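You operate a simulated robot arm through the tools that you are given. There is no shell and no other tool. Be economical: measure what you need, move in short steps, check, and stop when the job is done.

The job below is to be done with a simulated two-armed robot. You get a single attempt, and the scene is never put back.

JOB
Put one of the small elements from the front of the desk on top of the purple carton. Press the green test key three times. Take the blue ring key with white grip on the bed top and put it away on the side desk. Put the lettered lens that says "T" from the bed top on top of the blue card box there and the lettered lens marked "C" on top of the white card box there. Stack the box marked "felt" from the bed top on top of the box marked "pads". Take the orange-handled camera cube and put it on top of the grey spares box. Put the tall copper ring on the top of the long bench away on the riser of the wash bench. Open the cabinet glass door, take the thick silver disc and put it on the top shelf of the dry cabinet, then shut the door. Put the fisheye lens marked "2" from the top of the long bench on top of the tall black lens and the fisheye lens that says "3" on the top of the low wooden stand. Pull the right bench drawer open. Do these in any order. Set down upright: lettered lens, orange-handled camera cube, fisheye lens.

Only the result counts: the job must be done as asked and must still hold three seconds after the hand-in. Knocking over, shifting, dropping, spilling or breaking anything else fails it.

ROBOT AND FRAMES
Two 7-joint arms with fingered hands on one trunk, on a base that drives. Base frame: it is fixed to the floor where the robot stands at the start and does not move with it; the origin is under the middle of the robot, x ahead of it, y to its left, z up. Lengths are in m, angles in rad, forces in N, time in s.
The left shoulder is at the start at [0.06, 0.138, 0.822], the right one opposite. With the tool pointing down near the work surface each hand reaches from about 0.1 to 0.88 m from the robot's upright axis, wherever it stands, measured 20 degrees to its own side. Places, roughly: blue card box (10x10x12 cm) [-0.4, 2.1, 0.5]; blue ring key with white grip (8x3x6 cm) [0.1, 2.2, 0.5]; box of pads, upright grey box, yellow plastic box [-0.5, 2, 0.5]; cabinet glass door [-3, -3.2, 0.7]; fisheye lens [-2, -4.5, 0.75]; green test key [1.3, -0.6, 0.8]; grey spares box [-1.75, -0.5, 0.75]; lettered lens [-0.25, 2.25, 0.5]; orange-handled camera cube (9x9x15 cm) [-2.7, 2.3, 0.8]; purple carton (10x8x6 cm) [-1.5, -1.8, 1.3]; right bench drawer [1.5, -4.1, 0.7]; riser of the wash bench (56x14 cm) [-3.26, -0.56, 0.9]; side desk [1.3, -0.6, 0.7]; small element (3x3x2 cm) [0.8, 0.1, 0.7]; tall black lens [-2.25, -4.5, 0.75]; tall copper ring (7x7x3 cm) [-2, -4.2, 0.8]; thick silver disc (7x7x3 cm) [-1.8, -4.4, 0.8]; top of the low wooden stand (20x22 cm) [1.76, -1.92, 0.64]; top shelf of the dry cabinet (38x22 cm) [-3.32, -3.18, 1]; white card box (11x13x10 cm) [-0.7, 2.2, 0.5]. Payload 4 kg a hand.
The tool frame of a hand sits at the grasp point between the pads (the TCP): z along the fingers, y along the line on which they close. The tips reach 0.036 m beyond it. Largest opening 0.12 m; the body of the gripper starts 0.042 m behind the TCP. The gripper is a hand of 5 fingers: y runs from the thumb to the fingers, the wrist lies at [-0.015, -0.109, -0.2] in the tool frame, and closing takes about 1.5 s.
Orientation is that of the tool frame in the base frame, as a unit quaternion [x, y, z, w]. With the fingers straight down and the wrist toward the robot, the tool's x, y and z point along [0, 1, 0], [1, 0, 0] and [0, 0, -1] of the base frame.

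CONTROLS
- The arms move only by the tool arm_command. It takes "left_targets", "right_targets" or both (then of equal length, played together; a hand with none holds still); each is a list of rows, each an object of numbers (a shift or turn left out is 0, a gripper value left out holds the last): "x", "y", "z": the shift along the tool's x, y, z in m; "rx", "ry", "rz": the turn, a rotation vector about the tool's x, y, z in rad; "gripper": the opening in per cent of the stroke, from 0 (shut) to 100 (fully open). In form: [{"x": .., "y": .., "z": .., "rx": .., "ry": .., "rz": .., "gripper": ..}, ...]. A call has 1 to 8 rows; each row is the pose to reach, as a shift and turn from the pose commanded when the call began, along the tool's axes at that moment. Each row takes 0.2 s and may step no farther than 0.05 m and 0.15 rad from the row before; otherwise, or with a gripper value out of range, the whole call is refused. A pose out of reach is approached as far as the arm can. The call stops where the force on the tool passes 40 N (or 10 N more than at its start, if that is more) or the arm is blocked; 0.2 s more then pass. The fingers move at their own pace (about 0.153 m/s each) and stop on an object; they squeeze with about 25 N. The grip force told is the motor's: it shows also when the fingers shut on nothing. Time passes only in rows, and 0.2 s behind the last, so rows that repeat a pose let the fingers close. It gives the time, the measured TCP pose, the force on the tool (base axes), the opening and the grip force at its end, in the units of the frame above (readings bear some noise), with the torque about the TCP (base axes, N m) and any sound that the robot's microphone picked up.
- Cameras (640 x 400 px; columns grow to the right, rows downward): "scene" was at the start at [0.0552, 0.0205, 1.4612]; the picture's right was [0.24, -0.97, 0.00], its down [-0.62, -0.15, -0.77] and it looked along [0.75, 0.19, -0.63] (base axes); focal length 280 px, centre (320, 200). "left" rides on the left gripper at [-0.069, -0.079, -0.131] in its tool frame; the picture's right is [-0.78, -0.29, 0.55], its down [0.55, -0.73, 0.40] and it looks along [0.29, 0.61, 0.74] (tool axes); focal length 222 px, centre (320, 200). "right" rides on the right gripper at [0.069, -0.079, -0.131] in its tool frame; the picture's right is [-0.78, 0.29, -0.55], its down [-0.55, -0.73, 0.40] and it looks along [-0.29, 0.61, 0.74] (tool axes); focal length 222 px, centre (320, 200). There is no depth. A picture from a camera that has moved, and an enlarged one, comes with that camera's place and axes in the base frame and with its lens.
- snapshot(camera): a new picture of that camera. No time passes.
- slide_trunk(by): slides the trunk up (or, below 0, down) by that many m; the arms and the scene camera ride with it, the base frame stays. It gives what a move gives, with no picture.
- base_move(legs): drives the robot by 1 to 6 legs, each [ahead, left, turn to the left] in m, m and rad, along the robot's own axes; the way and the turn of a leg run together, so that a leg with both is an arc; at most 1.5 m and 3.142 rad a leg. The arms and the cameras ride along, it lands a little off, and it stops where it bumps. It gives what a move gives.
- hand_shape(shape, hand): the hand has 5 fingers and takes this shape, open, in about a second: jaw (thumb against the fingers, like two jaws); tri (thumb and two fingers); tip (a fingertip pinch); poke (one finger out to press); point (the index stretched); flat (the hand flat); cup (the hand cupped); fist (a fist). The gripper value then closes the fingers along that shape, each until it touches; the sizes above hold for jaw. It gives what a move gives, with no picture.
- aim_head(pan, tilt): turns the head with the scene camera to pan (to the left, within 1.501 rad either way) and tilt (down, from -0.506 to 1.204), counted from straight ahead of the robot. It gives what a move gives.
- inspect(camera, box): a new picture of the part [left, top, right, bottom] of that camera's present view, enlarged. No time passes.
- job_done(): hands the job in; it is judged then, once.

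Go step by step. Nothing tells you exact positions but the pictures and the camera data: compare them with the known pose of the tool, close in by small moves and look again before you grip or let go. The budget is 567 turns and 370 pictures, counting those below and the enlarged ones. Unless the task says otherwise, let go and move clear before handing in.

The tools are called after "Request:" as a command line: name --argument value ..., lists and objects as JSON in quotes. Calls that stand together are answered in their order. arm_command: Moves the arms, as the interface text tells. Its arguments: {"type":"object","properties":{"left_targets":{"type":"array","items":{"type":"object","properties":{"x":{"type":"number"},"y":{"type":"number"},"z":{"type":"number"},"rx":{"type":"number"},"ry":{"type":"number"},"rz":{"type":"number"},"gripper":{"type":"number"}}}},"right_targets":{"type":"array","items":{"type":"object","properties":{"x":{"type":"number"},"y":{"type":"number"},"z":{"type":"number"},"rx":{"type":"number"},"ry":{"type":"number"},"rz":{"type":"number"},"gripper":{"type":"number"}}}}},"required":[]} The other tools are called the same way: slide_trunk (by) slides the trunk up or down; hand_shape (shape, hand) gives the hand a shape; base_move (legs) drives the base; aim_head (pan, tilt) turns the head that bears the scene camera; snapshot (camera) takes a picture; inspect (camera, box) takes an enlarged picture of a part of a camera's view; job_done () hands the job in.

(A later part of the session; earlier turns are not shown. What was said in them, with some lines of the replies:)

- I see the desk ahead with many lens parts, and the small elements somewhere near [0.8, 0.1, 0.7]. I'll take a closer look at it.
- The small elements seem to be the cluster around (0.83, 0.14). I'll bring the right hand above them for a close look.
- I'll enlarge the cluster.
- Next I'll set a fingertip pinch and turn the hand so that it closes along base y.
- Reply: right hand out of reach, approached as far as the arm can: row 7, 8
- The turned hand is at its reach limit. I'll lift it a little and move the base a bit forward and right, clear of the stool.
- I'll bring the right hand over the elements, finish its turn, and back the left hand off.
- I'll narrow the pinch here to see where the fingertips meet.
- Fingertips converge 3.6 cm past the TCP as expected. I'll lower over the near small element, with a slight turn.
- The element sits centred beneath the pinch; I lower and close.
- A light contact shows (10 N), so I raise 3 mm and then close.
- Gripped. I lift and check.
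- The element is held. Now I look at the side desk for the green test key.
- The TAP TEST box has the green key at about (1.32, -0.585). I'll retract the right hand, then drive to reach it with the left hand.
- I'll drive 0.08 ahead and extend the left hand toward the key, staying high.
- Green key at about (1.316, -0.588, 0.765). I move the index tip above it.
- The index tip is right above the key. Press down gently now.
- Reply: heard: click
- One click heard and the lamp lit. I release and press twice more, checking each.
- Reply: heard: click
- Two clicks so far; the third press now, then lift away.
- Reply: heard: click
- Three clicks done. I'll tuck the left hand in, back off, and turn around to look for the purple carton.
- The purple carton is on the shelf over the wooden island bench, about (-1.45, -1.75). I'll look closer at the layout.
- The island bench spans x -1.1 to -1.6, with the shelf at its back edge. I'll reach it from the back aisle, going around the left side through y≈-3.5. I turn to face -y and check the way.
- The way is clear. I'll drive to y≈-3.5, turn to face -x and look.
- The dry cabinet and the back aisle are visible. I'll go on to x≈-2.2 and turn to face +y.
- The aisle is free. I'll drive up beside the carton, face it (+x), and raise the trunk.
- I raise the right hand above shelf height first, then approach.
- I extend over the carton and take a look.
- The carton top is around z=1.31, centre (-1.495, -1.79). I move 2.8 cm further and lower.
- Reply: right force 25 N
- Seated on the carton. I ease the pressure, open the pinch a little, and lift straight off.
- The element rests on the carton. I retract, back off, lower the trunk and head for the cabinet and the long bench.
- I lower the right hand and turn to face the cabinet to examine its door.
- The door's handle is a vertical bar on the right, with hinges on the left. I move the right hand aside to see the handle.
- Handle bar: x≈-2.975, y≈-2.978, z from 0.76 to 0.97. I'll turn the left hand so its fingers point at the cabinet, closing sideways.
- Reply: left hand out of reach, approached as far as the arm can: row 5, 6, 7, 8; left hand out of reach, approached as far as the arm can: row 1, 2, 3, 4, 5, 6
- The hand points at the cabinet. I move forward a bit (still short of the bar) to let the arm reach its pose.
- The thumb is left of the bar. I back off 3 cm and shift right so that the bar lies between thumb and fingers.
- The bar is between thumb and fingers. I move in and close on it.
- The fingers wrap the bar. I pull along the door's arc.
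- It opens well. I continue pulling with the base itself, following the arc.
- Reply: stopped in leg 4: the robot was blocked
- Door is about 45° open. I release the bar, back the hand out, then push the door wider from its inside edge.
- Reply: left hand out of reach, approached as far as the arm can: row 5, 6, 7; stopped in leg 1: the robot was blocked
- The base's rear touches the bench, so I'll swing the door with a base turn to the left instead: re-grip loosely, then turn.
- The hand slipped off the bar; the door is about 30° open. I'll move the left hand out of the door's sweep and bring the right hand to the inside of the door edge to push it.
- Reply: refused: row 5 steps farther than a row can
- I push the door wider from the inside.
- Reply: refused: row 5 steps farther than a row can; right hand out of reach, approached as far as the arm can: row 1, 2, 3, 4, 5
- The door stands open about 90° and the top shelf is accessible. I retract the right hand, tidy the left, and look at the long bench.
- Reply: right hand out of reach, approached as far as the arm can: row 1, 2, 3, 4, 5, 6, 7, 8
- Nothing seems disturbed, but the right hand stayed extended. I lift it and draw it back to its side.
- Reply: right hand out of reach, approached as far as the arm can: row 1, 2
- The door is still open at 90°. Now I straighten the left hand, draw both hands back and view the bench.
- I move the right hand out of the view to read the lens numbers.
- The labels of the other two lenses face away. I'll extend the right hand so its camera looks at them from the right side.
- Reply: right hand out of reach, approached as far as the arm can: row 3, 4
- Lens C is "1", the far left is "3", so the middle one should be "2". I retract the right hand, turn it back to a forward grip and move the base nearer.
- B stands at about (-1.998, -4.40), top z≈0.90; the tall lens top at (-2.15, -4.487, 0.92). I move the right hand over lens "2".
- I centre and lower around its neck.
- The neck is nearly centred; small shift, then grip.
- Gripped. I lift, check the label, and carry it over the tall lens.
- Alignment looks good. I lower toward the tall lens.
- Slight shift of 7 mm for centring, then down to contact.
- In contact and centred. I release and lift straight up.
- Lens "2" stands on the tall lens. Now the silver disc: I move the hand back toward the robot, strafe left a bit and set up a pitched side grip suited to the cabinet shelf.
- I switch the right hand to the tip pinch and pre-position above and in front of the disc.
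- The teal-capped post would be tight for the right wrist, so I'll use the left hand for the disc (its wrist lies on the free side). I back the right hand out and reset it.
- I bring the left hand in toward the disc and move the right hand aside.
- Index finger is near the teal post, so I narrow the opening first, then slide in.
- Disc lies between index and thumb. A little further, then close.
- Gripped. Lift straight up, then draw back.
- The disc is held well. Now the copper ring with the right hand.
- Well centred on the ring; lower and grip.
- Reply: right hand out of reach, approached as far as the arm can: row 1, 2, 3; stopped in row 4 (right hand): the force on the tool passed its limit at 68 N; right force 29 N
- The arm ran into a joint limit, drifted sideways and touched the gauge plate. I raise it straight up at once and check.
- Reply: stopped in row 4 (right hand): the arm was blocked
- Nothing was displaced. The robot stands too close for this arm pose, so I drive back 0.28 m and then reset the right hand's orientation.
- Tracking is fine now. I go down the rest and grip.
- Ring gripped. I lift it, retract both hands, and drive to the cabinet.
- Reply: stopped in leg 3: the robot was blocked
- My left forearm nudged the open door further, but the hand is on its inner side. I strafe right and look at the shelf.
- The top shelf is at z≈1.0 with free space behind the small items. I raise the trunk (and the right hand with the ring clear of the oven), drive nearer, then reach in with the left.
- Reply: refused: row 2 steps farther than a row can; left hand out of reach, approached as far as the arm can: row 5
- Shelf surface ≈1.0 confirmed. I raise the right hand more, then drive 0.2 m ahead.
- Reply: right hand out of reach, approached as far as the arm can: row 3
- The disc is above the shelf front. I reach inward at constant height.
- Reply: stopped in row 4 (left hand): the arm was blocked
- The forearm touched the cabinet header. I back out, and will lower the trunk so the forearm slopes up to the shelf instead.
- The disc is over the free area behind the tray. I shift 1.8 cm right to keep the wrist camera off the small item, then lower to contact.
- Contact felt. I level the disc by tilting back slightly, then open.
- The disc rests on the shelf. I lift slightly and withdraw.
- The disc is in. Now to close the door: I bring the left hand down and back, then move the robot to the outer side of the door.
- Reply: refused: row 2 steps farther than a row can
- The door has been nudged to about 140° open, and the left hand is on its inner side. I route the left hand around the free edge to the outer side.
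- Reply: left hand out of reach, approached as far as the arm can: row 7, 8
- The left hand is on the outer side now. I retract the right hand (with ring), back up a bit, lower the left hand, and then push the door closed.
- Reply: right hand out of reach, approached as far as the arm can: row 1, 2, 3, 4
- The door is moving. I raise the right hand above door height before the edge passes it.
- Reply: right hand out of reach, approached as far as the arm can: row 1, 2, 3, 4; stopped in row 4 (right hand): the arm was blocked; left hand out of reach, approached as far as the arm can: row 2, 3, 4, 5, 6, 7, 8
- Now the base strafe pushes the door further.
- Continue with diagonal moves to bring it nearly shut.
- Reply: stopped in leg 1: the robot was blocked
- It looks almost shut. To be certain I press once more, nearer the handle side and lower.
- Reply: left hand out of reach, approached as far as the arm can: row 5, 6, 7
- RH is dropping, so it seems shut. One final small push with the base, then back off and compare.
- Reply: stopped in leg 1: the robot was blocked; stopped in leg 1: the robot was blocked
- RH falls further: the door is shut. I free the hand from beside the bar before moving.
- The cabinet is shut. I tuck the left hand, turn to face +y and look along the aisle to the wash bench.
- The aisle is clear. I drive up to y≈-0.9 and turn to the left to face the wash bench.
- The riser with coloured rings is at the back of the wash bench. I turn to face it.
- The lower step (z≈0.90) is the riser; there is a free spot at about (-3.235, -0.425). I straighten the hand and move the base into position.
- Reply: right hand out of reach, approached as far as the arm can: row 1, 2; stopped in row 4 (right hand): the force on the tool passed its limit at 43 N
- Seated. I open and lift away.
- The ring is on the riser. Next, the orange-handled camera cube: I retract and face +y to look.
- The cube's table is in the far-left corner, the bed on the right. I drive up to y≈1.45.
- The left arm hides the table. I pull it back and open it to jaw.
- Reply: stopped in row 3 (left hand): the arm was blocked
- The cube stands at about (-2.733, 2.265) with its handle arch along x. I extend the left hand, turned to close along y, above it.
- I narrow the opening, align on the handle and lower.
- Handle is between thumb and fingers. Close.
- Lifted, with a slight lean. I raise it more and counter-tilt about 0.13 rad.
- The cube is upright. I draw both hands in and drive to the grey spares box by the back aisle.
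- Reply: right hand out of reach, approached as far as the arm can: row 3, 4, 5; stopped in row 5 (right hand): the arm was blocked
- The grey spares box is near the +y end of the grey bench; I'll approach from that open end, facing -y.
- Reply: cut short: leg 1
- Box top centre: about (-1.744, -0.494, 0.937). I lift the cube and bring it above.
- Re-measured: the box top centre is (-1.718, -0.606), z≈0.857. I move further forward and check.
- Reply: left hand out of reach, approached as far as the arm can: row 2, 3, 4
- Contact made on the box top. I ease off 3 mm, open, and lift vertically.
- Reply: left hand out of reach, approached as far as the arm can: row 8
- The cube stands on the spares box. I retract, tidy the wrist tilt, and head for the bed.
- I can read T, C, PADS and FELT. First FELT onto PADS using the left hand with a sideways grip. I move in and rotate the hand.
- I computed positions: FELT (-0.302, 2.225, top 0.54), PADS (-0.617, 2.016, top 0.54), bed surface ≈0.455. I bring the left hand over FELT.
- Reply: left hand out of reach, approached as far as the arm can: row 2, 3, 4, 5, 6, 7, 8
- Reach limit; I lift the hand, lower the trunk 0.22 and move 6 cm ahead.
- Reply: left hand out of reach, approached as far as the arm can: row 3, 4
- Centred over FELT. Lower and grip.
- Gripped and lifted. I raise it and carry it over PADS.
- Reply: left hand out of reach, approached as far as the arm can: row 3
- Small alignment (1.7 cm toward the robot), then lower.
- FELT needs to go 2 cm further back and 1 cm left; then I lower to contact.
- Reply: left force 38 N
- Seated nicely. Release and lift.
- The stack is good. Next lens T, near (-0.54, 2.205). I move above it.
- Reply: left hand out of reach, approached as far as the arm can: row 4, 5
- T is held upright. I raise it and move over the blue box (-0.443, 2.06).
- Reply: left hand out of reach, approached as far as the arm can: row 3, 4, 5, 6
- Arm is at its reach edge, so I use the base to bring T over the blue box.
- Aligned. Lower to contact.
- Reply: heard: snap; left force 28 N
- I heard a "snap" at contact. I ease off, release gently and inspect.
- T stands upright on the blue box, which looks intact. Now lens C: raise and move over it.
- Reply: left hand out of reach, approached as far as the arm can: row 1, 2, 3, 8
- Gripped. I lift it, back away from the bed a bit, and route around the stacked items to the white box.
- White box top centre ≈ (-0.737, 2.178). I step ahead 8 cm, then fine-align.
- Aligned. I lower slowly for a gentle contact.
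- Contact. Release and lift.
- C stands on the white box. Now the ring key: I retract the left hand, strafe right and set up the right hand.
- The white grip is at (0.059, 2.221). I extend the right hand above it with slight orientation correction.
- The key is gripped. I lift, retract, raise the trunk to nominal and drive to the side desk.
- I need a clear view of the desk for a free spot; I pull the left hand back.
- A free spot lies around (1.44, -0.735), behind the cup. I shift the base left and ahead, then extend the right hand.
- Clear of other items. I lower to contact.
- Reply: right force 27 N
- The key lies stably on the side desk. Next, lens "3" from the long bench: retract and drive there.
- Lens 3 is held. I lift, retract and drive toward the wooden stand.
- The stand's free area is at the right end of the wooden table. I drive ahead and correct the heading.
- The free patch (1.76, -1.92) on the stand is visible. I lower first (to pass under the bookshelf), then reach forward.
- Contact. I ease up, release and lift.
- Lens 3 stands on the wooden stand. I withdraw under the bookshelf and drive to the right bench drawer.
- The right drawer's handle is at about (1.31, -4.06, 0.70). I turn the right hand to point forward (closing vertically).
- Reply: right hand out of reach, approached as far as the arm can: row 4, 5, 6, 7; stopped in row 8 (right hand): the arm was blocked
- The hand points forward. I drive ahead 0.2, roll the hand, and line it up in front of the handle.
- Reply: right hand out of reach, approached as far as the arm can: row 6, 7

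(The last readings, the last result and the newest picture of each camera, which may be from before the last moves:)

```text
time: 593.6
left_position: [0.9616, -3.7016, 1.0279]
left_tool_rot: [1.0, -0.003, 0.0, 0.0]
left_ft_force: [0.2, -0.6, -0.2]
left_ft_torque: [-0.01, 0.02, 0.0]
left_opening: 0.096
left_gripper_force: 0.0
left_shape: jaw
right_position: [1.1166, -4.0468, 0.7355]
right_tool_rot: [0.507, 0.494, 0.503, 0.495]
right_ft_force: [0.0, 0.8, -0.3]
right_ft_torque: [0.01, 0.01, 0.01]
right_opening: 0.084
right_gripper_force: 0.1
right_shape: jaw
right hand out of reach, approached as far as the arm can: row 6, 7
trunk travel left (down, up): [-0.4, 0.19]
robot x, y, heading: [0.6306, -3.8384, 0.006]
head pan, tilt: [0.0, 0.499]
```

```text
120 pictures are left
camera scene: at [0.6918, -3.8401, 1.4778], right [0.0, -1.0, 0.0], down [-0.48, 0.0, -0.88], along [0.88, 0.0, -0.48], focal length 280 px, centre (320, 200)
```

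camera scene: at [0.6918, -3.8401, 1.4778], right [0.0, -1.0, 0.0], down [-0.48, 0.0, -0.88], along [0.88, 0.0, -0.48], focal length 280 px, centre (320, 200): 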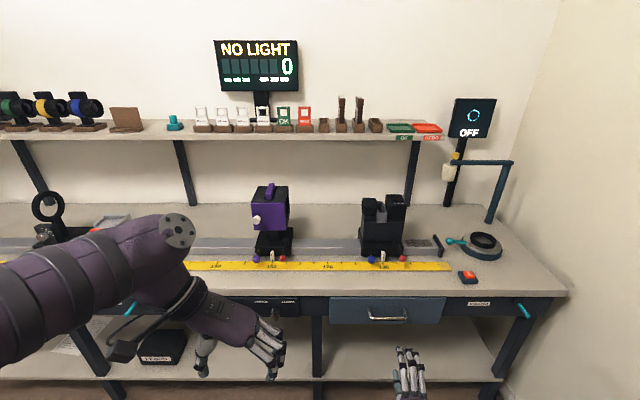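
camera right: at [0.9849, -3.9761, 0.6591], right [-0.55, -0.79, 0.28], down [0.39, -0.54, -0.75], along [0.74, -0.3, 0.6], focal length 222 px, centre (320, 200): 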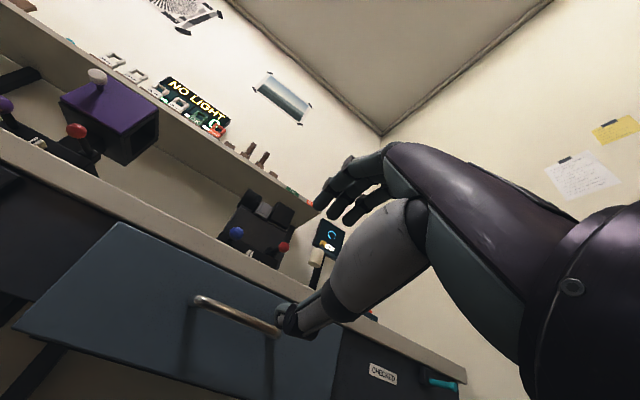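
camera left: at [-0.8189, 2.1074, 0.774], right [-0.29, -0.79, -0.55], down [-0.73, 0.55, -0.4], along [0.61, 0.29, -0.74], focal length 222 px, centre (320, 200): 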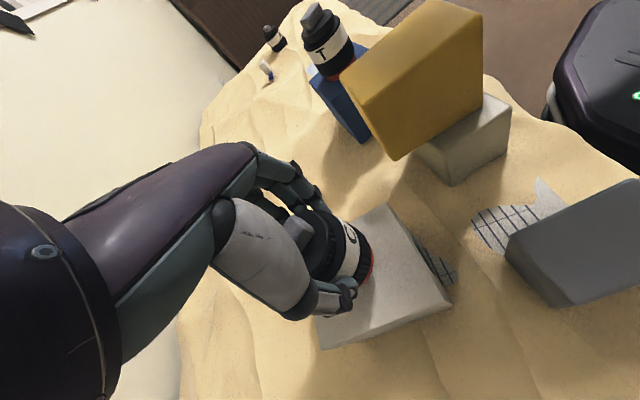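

Handle ≈ (1.32, -4.06, 0.688). I align vertically and advance partway.

Request:
arm_command --right_targets '[{"y": -0.025, "x": -0.006}, {"y": -0.046, "x": -0.013}, {"y": -0.046, "x": -0.013, "z": 0.04}, {"y": -0.046, "x": -0.013, "z": 0.08}, {"y": -0.046, "x": -0.013, "z": 0.11}]'

Request:
snapshot --camera "right"

Request:
inspect --camera "scene" --box '[300, 270, 460, 370]'

```text
time: 594.8
left_position: [0.96, -3.7022, 1.0279]
left_tool_rot: [1.0, -0.002, 0.0, 0.001]
left_ft_force: [0.3, -1.0, 0.9]
left_ft_torque: [0.03, 0.01, 0.05]
left_opening: 0.0957
left_gripper_force: 0.1
left_shape: jaw
right_position: [1.226, -4.0604, 0.6883]
right_tool_rot: [0.505, 0.495, 0.505, 0.495]
right_ft_force: [-1.1, -0.3, 0.5]
right_ft_torque: [-0.04, 0.0, 0.02]
right_opening: 0.0842
right_gripper_force: 0.1
right_shape: jaw
right hand out of reach, approached as far as the arm can: row 1, 2, 3
trunk travel left (down, up): [-0.4, 0.19]
robot x, y, heading: [0.6283, -3.8401, -0.002]
head pan, tilt: [0.0, 0.499]
```

```text
119 pictures are left
camera right: at [1.0954, -3.9898, 0.6115], right [-0.55, -0.79, 0.28], down [0.4, -0.54, -0.74], along [0.74, -0.3, 0.61], focal length 222 px, centre (320, 200)
```

right: 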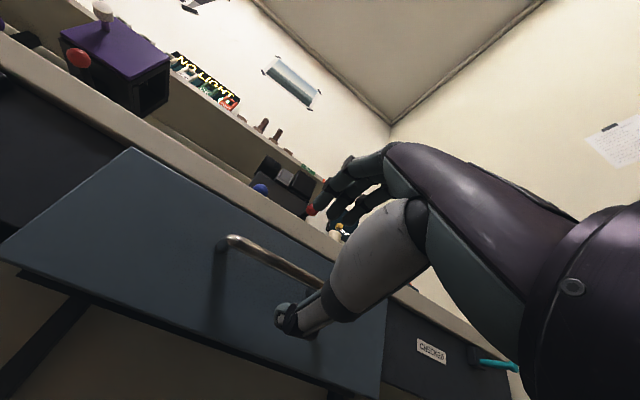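

```text
4.00 times, centred on (380, 320) of scene
camera zoom: at [0.6919, -3.84, 1.4778], right [0.0, -1.0, 0.0], down [-0.48, 0.0, -0.88], along [0.88, 0.0, -0.48], focal length 1122 px, centre (80, -280)
```

zoom: 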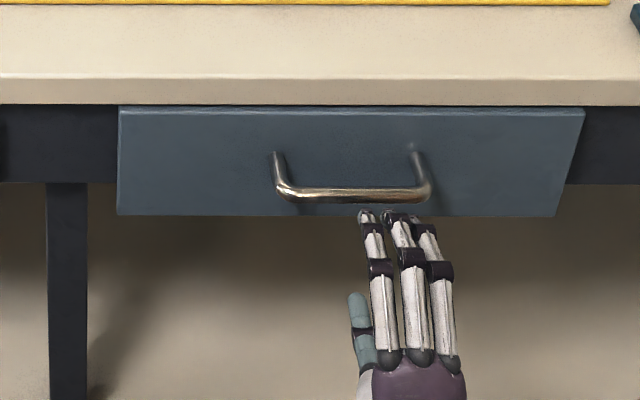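

The bar lies between fingers and thumb. I shift 2 cm left, advance, and close.

Request:
arm_command --right_targets '[{"x": 0.02, "z": 0.03}, {"x": 0.02, "z": 0.06}, {"x": 0.02, "z": 0.075}, {"x": 0.02, "z": 0.075, "gripper": 40}, {"x": 0.02, "z": 0.075, "gripper": 10}, {"x": 0.02, "z": 0.075, "gripper": 0}, {"x": 0.02, "z": 0.075, "gripper": 0}]'

Request:
inspect --camera "scene" --box '[300, 270, 460, 370]'

Request:
snapshot --camera "right"

```text
time: 596.4
left_position: [0.9621, -3.7032, 1.0282]
left_tool_rot: [1.0, -0.002, 0.0, 0.0]
left_ft_force: [0.4, 0.5, -0.7]
left_ft_torque: [-0.01, -0.01, -0.01]
left_opening: 0.0956
left_gripper_force: 0.0
left_shape: jaw
right_position: [1.3013, -4.0392, 0.6889]
right_tool_rot: [0.505, 0.495, 0.505, 0.495]
right_ft_force: [6.1, -0.9, -1.1]
right_ft_torque: [-0.1, 0.03, -0.05]
right_opening: 0.0001
right_gripper_force: 25.1
right_shape: jaw
trunk travel left (down, up): [-0.4, 0.19]
robot x, y, heading: [0.6309, -3.8409, 0.005]
head pan, tilt: [0.0, 0.499]
```

```text
4.00 times, centred on (380, 320) of scene
camera zoom: at [0.6924, -3.84, 1.4778], right [0.0, -1.0, 0.0], down [-0.48, 0.0, -0.88], along [0.88, 0.0, -0.48], focal length 1122 px, centre (80, -280)
```

zoom: 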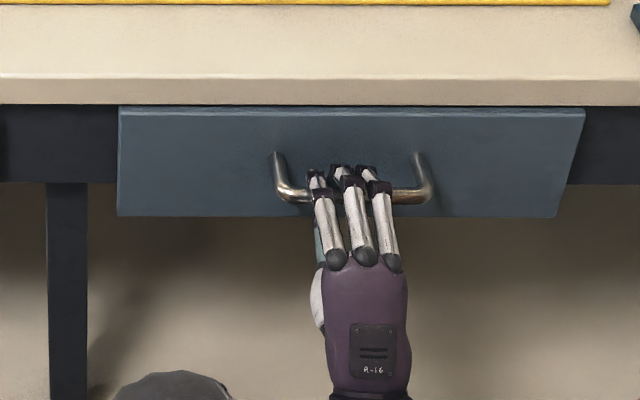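

```text
116 pictures are left
camera right: at [1.1703, -3.9685, 0.6116], right [-0.55, -0.79, 0.28], down [0.4, -0.54, -0.75], along [0.74, -0.3, 0.61], focal length 222 px, centre (320, 200)
```

right: 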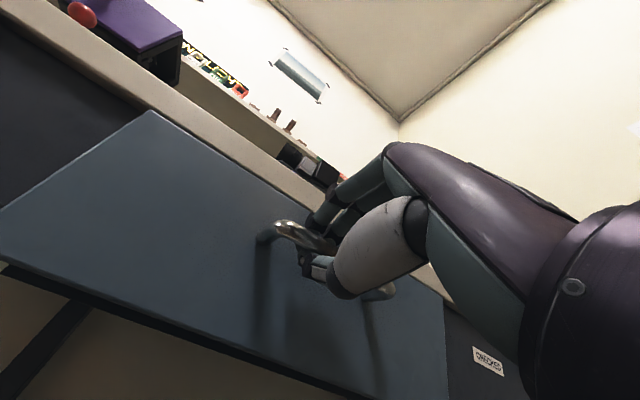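

The bar is gripped. I pull by backing the base up.

Request:
base_move --legs '[[-0.12, 0, 0]]'

Request:
snapshot --camera "scene"

```text
time: 597.6
left_position: [0.8412, -3.7025, 1.0293]
left_tool_rot: [1.0, -0.002, 0.001, 0.001]
left_ft_force: [-1.1, 0.8, 0.3]
left_ft_torque: [0.01, -0.02, 0.02]
left_opening: 0.0955
left_gripper_force: 0.0
left_shape: jaw
right_position: [1.1803, -4.0409, 0.69]
right_tool_rot: [0.504, 0.495, 0.505, 0.496]
right_ft_force: [-0.3, -1.0, 1.2]
right_ft_torque: [-0.06, 0.01, -0.01]
right_opening: 0.0002
right_gripper_force: 25.1
right_shape: jaw
trunk travel left (down, up): [-0.4, 0.19]
robot x, y, heading: [0.5064, -3.8408, 0.003]
head pan, tilt: [0.0, 0.499]
```

```text
115 pictures are left
camera scene: at [0.5715, -3.8404, 1.4779], right [0.0, -1.0, 0.0], down [-0.48, 0.0, -0.88], along [0.88, 0.0, -0.48], focal length 280 px, centre (320, 200)
```

scene: 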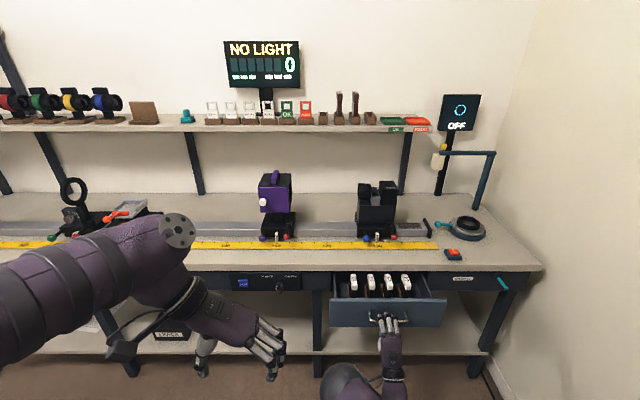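

Opening. I pull further.

Request:
base_move --legs '[[-0.12, 0, 0]]'

Request:
snapshot --camera "scene"

```text
time: 599.0
left_position: [0.7477, -3.6917, 1.0272]
left_tool_rot: [1.0, 0.014, -0.003, 0.001]
left_ft_force: [-0.1, 0.4, -0.2]
left_ft_torque: [-0.02, -0.02, 0.01]
left_opening: 0.0958
left_gripper_force: 0.2
left_shape: jaw
right_position: [1.096, -4.0232, 0.6919]
right_tool_rot: [0.498, 0.501, 0.509, 0.491]
right_ft_force: [-0.6, -3.4, -2.5]
right_ft_torque: [0.02, 0.03, -0.08]
right_opening: 0.0001
right_gripper_force: 24.9
right_shape: jaw
trunk travel left (down, up): [-0.4, 0.19]
robot x, y, heading: [0.4152, -3.8458, 0.029]
head pan, tilt: [0.0, 0.499]
stopped in leg 1: the robot was blocked; the commanded pose is now the measured one
```

```text
114 pictures are left
camera scene: at [0.4879, -3.8363, 1.479], right [0.03, -1.0, 0.0], down [-0.48, -0.02, -0.87], along [0.87, 0.03, -0.49], focal length 280 px, centre (320, 200)
```

scene: 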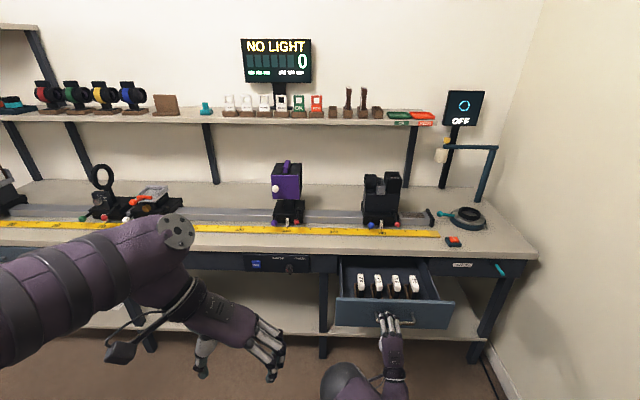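

The drawer is fully open. I open the hand and back out.

Request:
arm_command --right_targets '[{"gripper": 40}, {"gripper": 70}, {"gripper": 70}, {"gripper": 70}, {"gripper": 70}]'

Request:
snapshot --camera "right"

```text
time: 600.2
left_position: [0.7485, -3.6916, 1.0263]
left_tool_rot: [1.0, 0.013, -0.003, 0.002]
left_ft_force: [0.4, 0.3, -0.5]
left_ft_torque: [0.02, 0.0, -0.01]
left_opening: 0.0961
left_gripper_force: 0.1
left_shape: jaw
right_position: [1.0968, -4.0216, 0.6895]
right_tool_rot: [0.497, 0.503, 0.51, 0.49]
right_ft_force: [0.4, 0.3, -0.5]
right_ft_torque: [0.03, -0.07, 0.01]
right_opening: 0.0839
right_gripper_force: 0.0
right_shape: jaw
trunk travel left (down, up): [-0.4, 0.19]
robot x, y, heading: [0.4151, -3.8483, 0.037]
head pan, tilt: [0.0, 0.499]
```

```text
113 pictures are left
camera right: at [0.9637, -3.9563, 0.6105], right [-0.53, -0.8, 0.28], down [0.41, -0.53, -0.74], along [0.74, -0.28, 0.61], focal length 222 px, centre (320, 200)
```

right: 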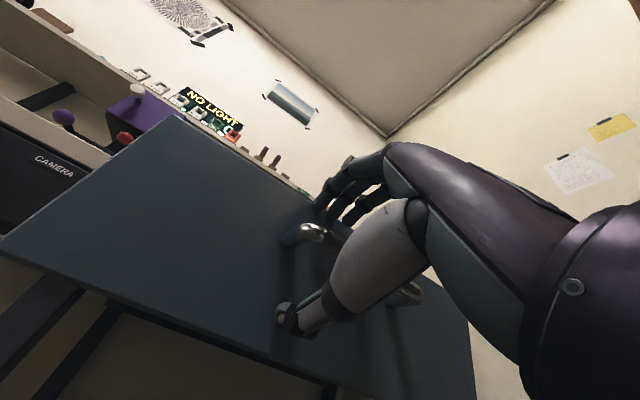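

Request:
base_move --legs '[[-0.3, 0, 0]]'

Request:
snapshot --camera "scene"

```text
time: 600.8
left_position: [0.7458, -3.6922, 1.0262]
left_tool_rot: [1.0, 0.015, -0.001, 0.001]
left_ft_force: [0.4, 0.8, 0.5]
left_ft_torque: [0.01, 0.01, -0.01]
left_opening: 0.096
left_gripper_force: 0.0
left_shape: jaw
right_position: [1.0967, -4.0216, 0.6913]
right_tool_rot: [0.496, 0.5, 0.513, 0.49]
right_ft_force: [0.1, -0.8, 0.7]
right_ft_torque: [-0.03, -0.01, -0.03]
right_opening: 0.0838
right_gripper_force: 0.1
right_shape: jaw
trunk travel left (down, up): [-0.4, 0.19]
robot x, y, heading: [0.4136, -3.8428, 0.041]
head pan, tilt: [0.0, 0.499]
stopped in leg 1: the robot was blocked; the commanded pose is now the measured one
```

```text
112 pictures are left
camera scene: at [0.4847, -3.8392, 1.4774], right [0.04, -1.0, 0.0], down [-0.48, -0.02, -0.88], along [0.88, 0.03, -0.48], focal length 280 px, centre (320, 200)
```

scene: 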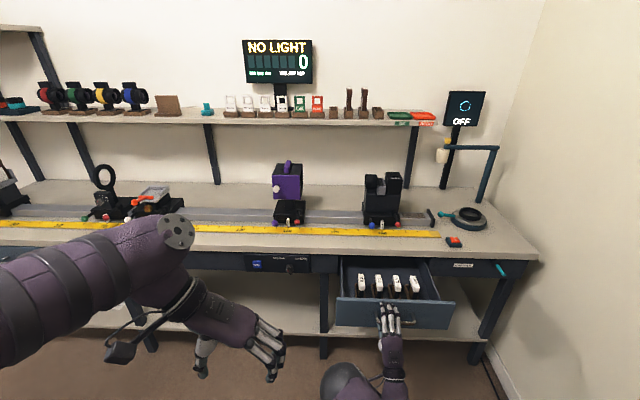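

Something behind (probably the long bench end) blocks the base. I try withdrawing with the arm.

Request:
arm_command --right_targets '[{"z": -0.03}, {"z": -0.06}, {"z": -0.09}]'

Request:
aim_head --pan -1.5 --tilt 0.9

Request:
snapshot --camera "scene"

```text
time: 601.6
left_position: [0.7457, -3.694, 1.0266]
left_tool_rot: [1.0, 0.015, -0.002, 0.002]
left_ft_force: [0.0, -1.1, 0.7]
left_ft_torque: [-0.01, 0.05, 0.01]
left_opening: 0.0958
left_gripper_force: 0.1
left_shape: jaw
right_position: [1.0078, -4.0248, 0.6891]
right_tool_rot: [0.495, 0.502, 0.512, 0.49]
right_ft_force: [-0.2, -0.5, 0.5]
right_ft_torque: [-0.01, -0.05, 0.01]
right_opening: 0.0837
right_gripper_force: 0.2
right_shape: jaw
trunk travel left (down, up): [-0.4, 0.19]
robot x, y, heading: [0.4172, -3.8452, 0.034]
head pan, tilt: [0.0, 0.499]
```

```text
time: 603.2
left_position: [0.7474, -3.6928, 1.026]
left_tool_rot: [1.0, 0.014, -0.001, 0.002]
left_ft_force: [-0.3, -0.3, 0.1]
left_ft_torque: [0.01, 0.02, -0.02]
left_opening: 0.0962
left_gripper_force: 0.1
left_shape: jaw
right_position: [1.007, -4.0252, 0.6883]
right_tool_rot: [0.496, 0.502, 0.513, 0.489]
right_ft_force: [-0.4, 0.4, 0.0]
right_ft_torque: [0.02, -0.03, 0.05]
right_opening: 0.0836
right_gripper_force: 0.1
right_shape: jaw
trunk travel left (down, up): [-0.4, 0.19]
robot x, y, heading: [0.4128, -3.8428, 0.039]
head pan, tilt: [-1.499, 0.901]
```

```text
111 pictures are left
camera scene: at [0.4037, -3.9184, 1.4441], right [-0.99, -0.11, 0.01], down [-0.09, 0.78, -0.62], along [0.06, -0.62, -0.78], focal length 280 px, centre (320, 200)
```

scene: 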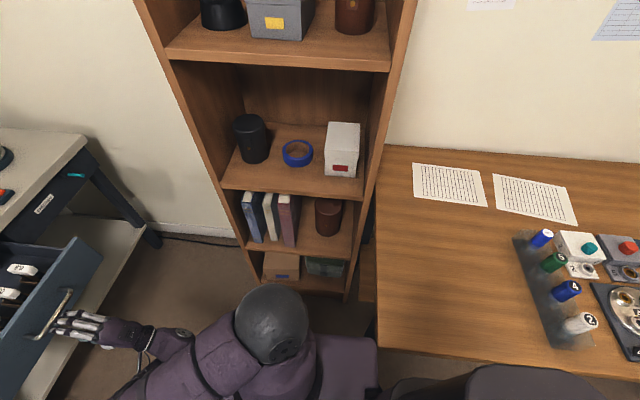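

The base is near the long bench's end, so perhaps the drawer can open further. I strafe left 0.15, re-reach the bar and pull a little more.

Request:
base_move --legs '[[0, 0.15, -0.035]]'

Request:
aim_head --pan -0.3 --tilt 0.6

Request:
arm_command --right_targets '[{"x": -0.04}, {"x": -0.08}, {"x": -0.12}, {"x": -0.15}]'

Request:
snapshot --camera "scene"

Request:
snapshot --camera "right"

```text
time: 604.6
left_position: [0.7444, -3.5562, 1.029]
left_tool_rot: [1.0, -0.004, 0.0, 0.0]
left_ft_force: [0.2, -0.1, 0.2]
left_ft_torque: [0.0, -0.02, 0.03]
left_opening: 0.0959
left_gripper_force: 0.1
left_shape: jaw
right_position: [0.9932, -3.8975, 0.6926]
right_tool_rot: [0.505, 0.491, 0.504, 0.501]
right_ft_force: [0.6, 0.7, 1.0]
right_ft_torque: [0.0, -0.01, -0.01]
right_opening: 0.0838
right_gripper_force: 0.0
right_shape: jaw
trunk travel left (down, up): [-0.4, 0.19]
robot x, y, heading: [0.4138, -3.6973, -0.002]
head pan, tilt: [-1.499, 0.901]
```

```text
time: 606.0
left_position: [0.7438, -3.557, 1.0294]
left_tool_rot: [1.0, -0.005, 0.001, 0.0]
left_ft_force: [-0.4, 0.0, 0.0]
left_ft_torque: [0.01, 0.02, 0.01]
left_opening: 0.0959
left_gripper_force: 0.1
left_shape: jaw
right_position: [0.9932, -3.8978, 0.693]
right_tool_rot: [0.504, 0.491, 0.505, 0.5]
right_ft_force: [-0.4, -0.3, 0.2]
right_ft_torque: [0.0, -0.03, -0.02]
right_opening: 0.0839
right_gripper_force: 0.1
right_shape: jaw
trunk travel left (down, up): [-0.4, 0.19]
robot x, y, heading: [0.4116, -3.6939, -0.003]
head pan, tilt: [-0.3, 0.6]
```

```text
time: 607.0
left_position: [0.7416, -3.5575, 1.0293]
left_tool_rot: [1.0, -0.004, 0.001, 0.0]
left_ft_force: [0.4, -0.2, -0.2]
left_ft_torque: [0.02, -0.02, -0.01]
left_opening: 0.0958
left_gripper_force: 0.1
left_shape: jaw
right_position: [0.9904, -4.0483, 0.6894]
right_tool_rot: [0.505, 0.49, 0.505, 0.5]
right_ft_force: [0.0, 0.6, -0.6]
right_ft_torque: [0.01, 0.0, 0.01]
right_opening: 0.0837
right_gripper_force: 0.1
right_shape: jaw
trunk travel left (down, up): [-0.4, 0.19]
robot x, y, heading: [0.4132, -3.6941, -0.006]
head pan, tilt: [-0.3, 0.6]
```

```text
110 pictures are left
camera scene: at [0.4686, -3.721, 1.4687], right [-0.3, -0.95, 0.0], down [-0.54, 0.17, -0.82], along [0.79, -0.24, -0.57], focal length 280 px, centre (320, 200)
```

scene: 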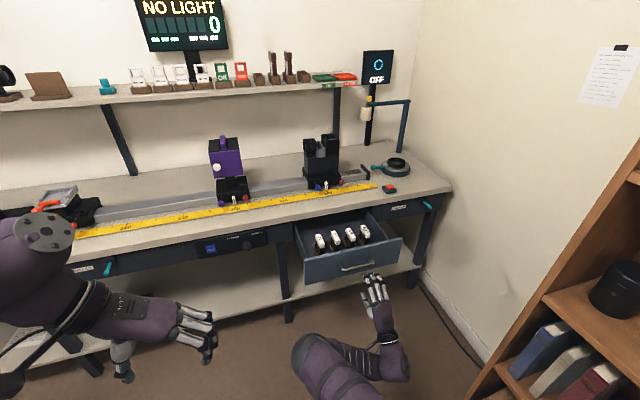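

```text
109 pictures are left
camera right: at [0.8609, -3.9766, 0.6099], right [-0.56, -0.79, 0.27], down [0.4, -0.54, -0.74], along [0.73, -0.3, 0.61], focal length 222 px, centre (320, 200)
```

right: 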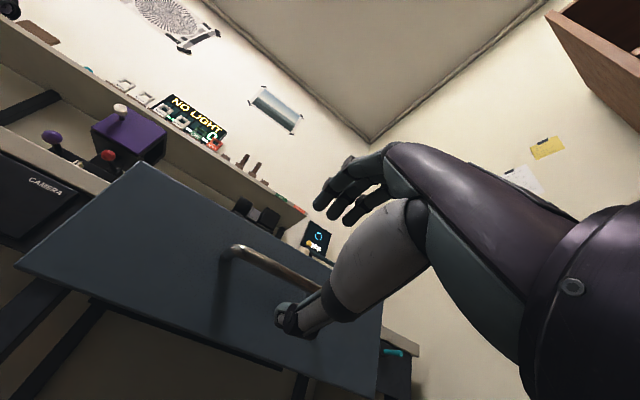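

Request:
arm_command --right_targets '[{"z": 0.04}, {"z": 0.08}, {"z": 0.1}, {"z": 0.1, "gripper": 40}, {"z": 0.1, "gripper": 10}, {"z": 0.1, "gripper": 0}, {"z": 0.1, "gripper": 0}]'

Request:
base_move --legs '[[-0.1, 0, 0]]'

Request:
snapshot --camera "scene"

```text
time: 608.6
left_position: [0.7441, -3.5571, 1.0294]
left_tool_rot: [1.0, -0.004, 0.001, -0.001]
left_ft_force: [-0.1, 0.6, 0.2]
left_ft_torque: [0.0, 0.0, -0.02]
left_opening: 0.0959
left_gripper_force: 0.0
left_shape: jaw
right_position: [1.0898, -4.0494, 0.6896]
right_tool_rot: [0.505, 0.49, 0.503, 0.501]
right_ft_force: [0.5, 1.0, -1.8]
right_ft_torque: [-0.11, 0.03, -0.05]
right_opening: 0.0
right_gripper_force: 24.9
right_shape: jaw
trunk travel left (down, up): [-0.4, 0.19]
robot x, y, heading: [0.4095, -3.6931, 0.002]
head pan, tilt: [-0.3, 0.6]
```

```text
time: 609.6
left_position: [0.6833, -3.5572, 1.0287]
left_tool_rot: [1.0, -0.004, 0.002, 0.0]
left_ft_force: [-0.2, 0.9, 0.1]
left_ft_torque: [0.01, 0.0, 0.04]
left_opening: 0.0959
left_gripper_force: 0.1
left_shape: jaw
right_position: [1.0333, -4.0473, 0.6889]
right_tool_rot: [0.506, 0.494, 0.503, 0.496]
right_ft_force: [9.7, -3.2, -2.4]
right_ft_torque: [-0.22, -0.03, -0.09]
right_opening: 0.0
right_gripper_force: 24.7
right_shape: jaw
trunk travel left (down, up): [-0.4, 0.19]
robot x, y, heading: [0.3565, -3.6922, -0.005]
head pan, tilt: [-0.3, 0.6]
stopped in leg 1: the force on the tool passed its limit at 75 N (the readings are from after the stop); the commanded pose is now the measured one
```

```text
108 pictures are left
camera scene: at [0.4082, -3.7207, 1.4687], right [-0.3, -0.96, 0.0], down [-0.54, 0.17, -0.82], along [0.79, -0.24, -0.57], focal length 280 px, centre (320, 200)
```

scene: 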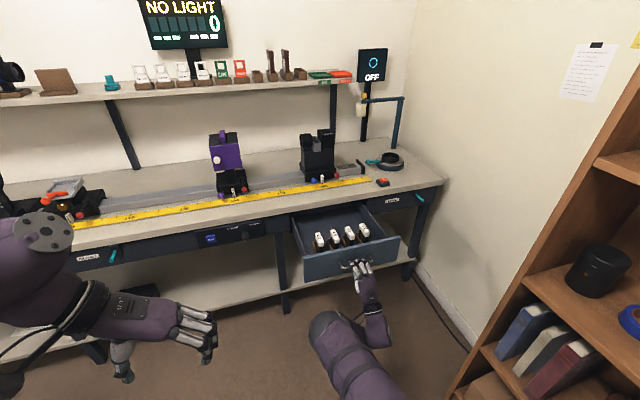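

The drawer is now at its stop. I release and withdraw.

Request:
arm_command --right_targets '[{"gripper": 40}, {"gripper": 70}, {"gripper": 70}, {"gripper": 70}, {"z": -0.03}, {"z": -0.06}, {"z": -0.09}]'

Request:
base_move --legs '[[-0.2, 0.1, 0]]'

Request:
snapshot --camera "scene"

```text
time: 611.2
left_position: [0.682, -3.5565, 1.0284]
left_tool_rot: [1.0, -0.003, 0.002, 0.0]
left_ft_force: [0.4, 0.1, -0.9]
left_ft_torque: [0.0, 0.01, 0.0]
left_opening: 0.0961
left_gripper_force: 0.2
left_shape: jaw
right_position: [0.943, -4.0454, 0.6873]
right_tool_rot: [0.506, 0.494, 0.504, 0.496]
right_ft_force: [0.1, -0.5, 0.3]
right_ft_torque: [0.03, 0.02, 0.01]
right_opening: 0.0836
right_gripper_force: 0.0
right_shape: jaw
trunk travel left (down, up): [-0.4, 0.19]
robot x, y, heading: [0.3515, -3.6912, 0.001]
head pan, tilt: [-0.3, 0.6]
```

```text
time: 613.0
left_position: [0.4763, -3.4572, 1.0299]
left_tool_rot: [1.0, -0.004, 0.001, 0.0]
left_ft_force: [-0.2, 0.0, -0.3]
left_ft_torque: [-0.01, -0.05, 0.01]
left_opening: 0.0957
left_gripper_force: 0.0
left_shape: jaw
right_position: [0.7385, -3.9457, 0.6869]
right_tool_rot: [0.506, 0.494, 0.504, 0.497]
right_ft_force: [0.5, 0.1, 0.1]
right_ft_torque: [-0.01, 0.04, 0.0]
right_opening: 0.0837
right_gripper_force: 0.0
right_shape: jaw
trunk travel left (down, up): [-0.4, 0.19]
robot x, y, heading: [0.1456, -3.5952, -0.0]
head pan, tilt: [-0.3, 0.6]
```

```text
107 pictures are left
camera scene: at [0.2016, -3.6212, 1.4688], right [-0.29, -0.96, 0.0], down [-0.54, 0.17, -0.83], along [0.79, -0.24, -0.56], focal length 280 px, centre (320, 200)
```

scene: 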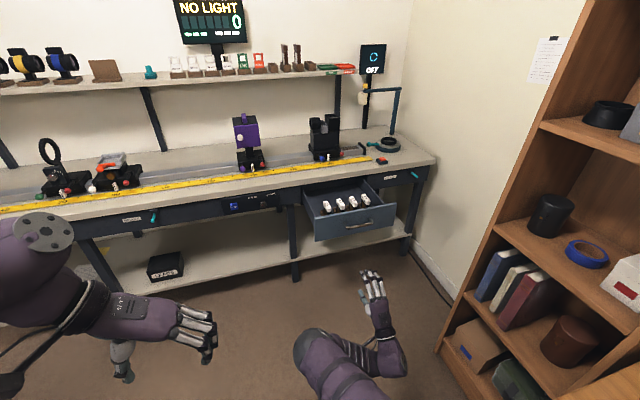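

The drawer is open. For certainty I check the cabinet door and long bench once more from a distance.

Request:
base_move --legs '[[0, 0.1, 0], [0, 0, 3.13], [1.3, 0, 0]]'

Request:
aim_head --pan 0 --tilt 0.3

Request:
inspect --camera "scene" --box '[240, 80, 480, 230]'

Request:
snapshot --camera "scene"

```text
time: 627.6
left_position: [-1.5109, -3.5512, 1.0294]
left_tool_rot: [0.031, 1.0, 0.001, -0.002]
left_ft_force: [0.1, -0.2, -0.1]
left_ft_torque: [-0.04, -0.03, -0.03]
left_opening: 0.096
left_gripper_force: 0.0
left_shape: jaw
right_position: [-1.746, -3.0492, 0.6873]
right_tool_rot: [-0.479, 0.52, 0.51, -0.49]
right_ft_force: [0.0, -0.2, -0.6]
right_ft_torque: [0.0, 0.01, -0.01]
right_opening: 0.0838
right_gripper_force: 0.0
right_shape: jaw
trunk travel left (down, up): [-0.4, 0.19]
robot x, y, heading: [-1.1711, -3.4305, 3.086]
head pan, tilt: [-0.3, 0.6]
```

```text
time: 628.4
left_position: [-1.5119, -3.5507, 1.0292]
left_tool_rot: [0.031, 1.0, 0.001, -0.001]
left_ft_force: [0.3, 0.7, 0.1]
left_ft_torque: [0.0, -0.02, 0.03]
left_opening: 0.0958
left_gripper_force: 0.0
left_shape: jaw
right_position: [-1.7461, -3.0489, 0.6868]
right_tool_rot: [-0.479, 0.52, 0.51, -0.49]
right_ft_force: [-0.1, -0.6, -0.3]
right_ft_torque: [0.02, -0.03, 0.02]
right_opening: 0.0838
right_gripper_force: 0.2
right_shape: jaw
trunk travel left (down, up): [-0.4, 0.19]
robot x, y, heading: [-1.1727, -3.4305, 3.087]
head pan, tilt: [0.0, 0.3]
```

```text
2.67 times, centred on (360, 155) of scene
camera zoom: at [-1.2342, -3.4292, 1.4961], right [0.06, 1.0, 0.0], down [0.3, -0.02, -0.95], along [-0.95, 0.05, -0.3], focal length 748 px, centre (213, 320)
```

zoom: 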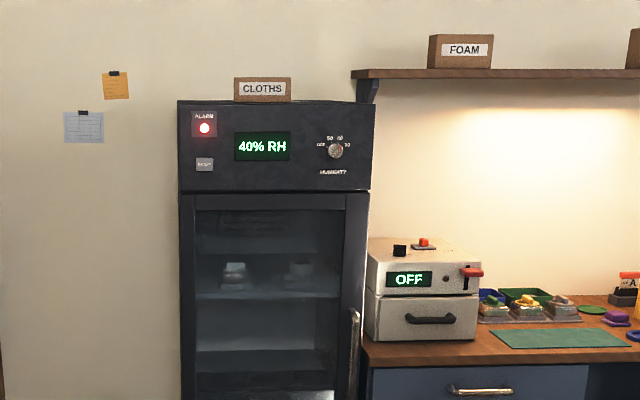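

```text
105 pictures are left
camera scene: at [-1.2342, -3.4292, 1.4961], right [0.06, 1.0, 0.0], down [0.3, -0.02, -0.95], along [-0.95, 0.05, -0.3], focal length 280 px, centre (320, 200)
```

scene: 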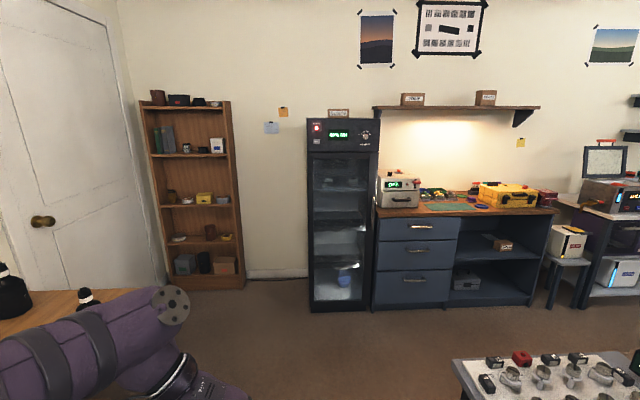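

The cabinet is shut (40 % RH, disc inside) and both hands are empty and clear, so I hand the job in.

Request:
job_done

```text
The job is handed in.
```

I finished every task on the list and handed the job in. I got no verdict back.

Four things that could affect the result:
- **Ring key:** it tipped onto its side as I let go. It is lying on the side desk, and it was not on your upright list.
- **Lens T:** I heard a snap as I pressed it onto the blue card box. The box looked intact and the lens is upright, but I don't know what made the sound.
- **Gauge plate on the long bench:** the right hand pressed on it when the arm hit a limit. Before-and-after pictures showed nothing moved.
- **Dry cabinet:** the arm touched the header while I placed the disc, and I nudged the door wide open before shutting it. The door is closed and the humidity is back at 40 %, though the alarm light was still on.
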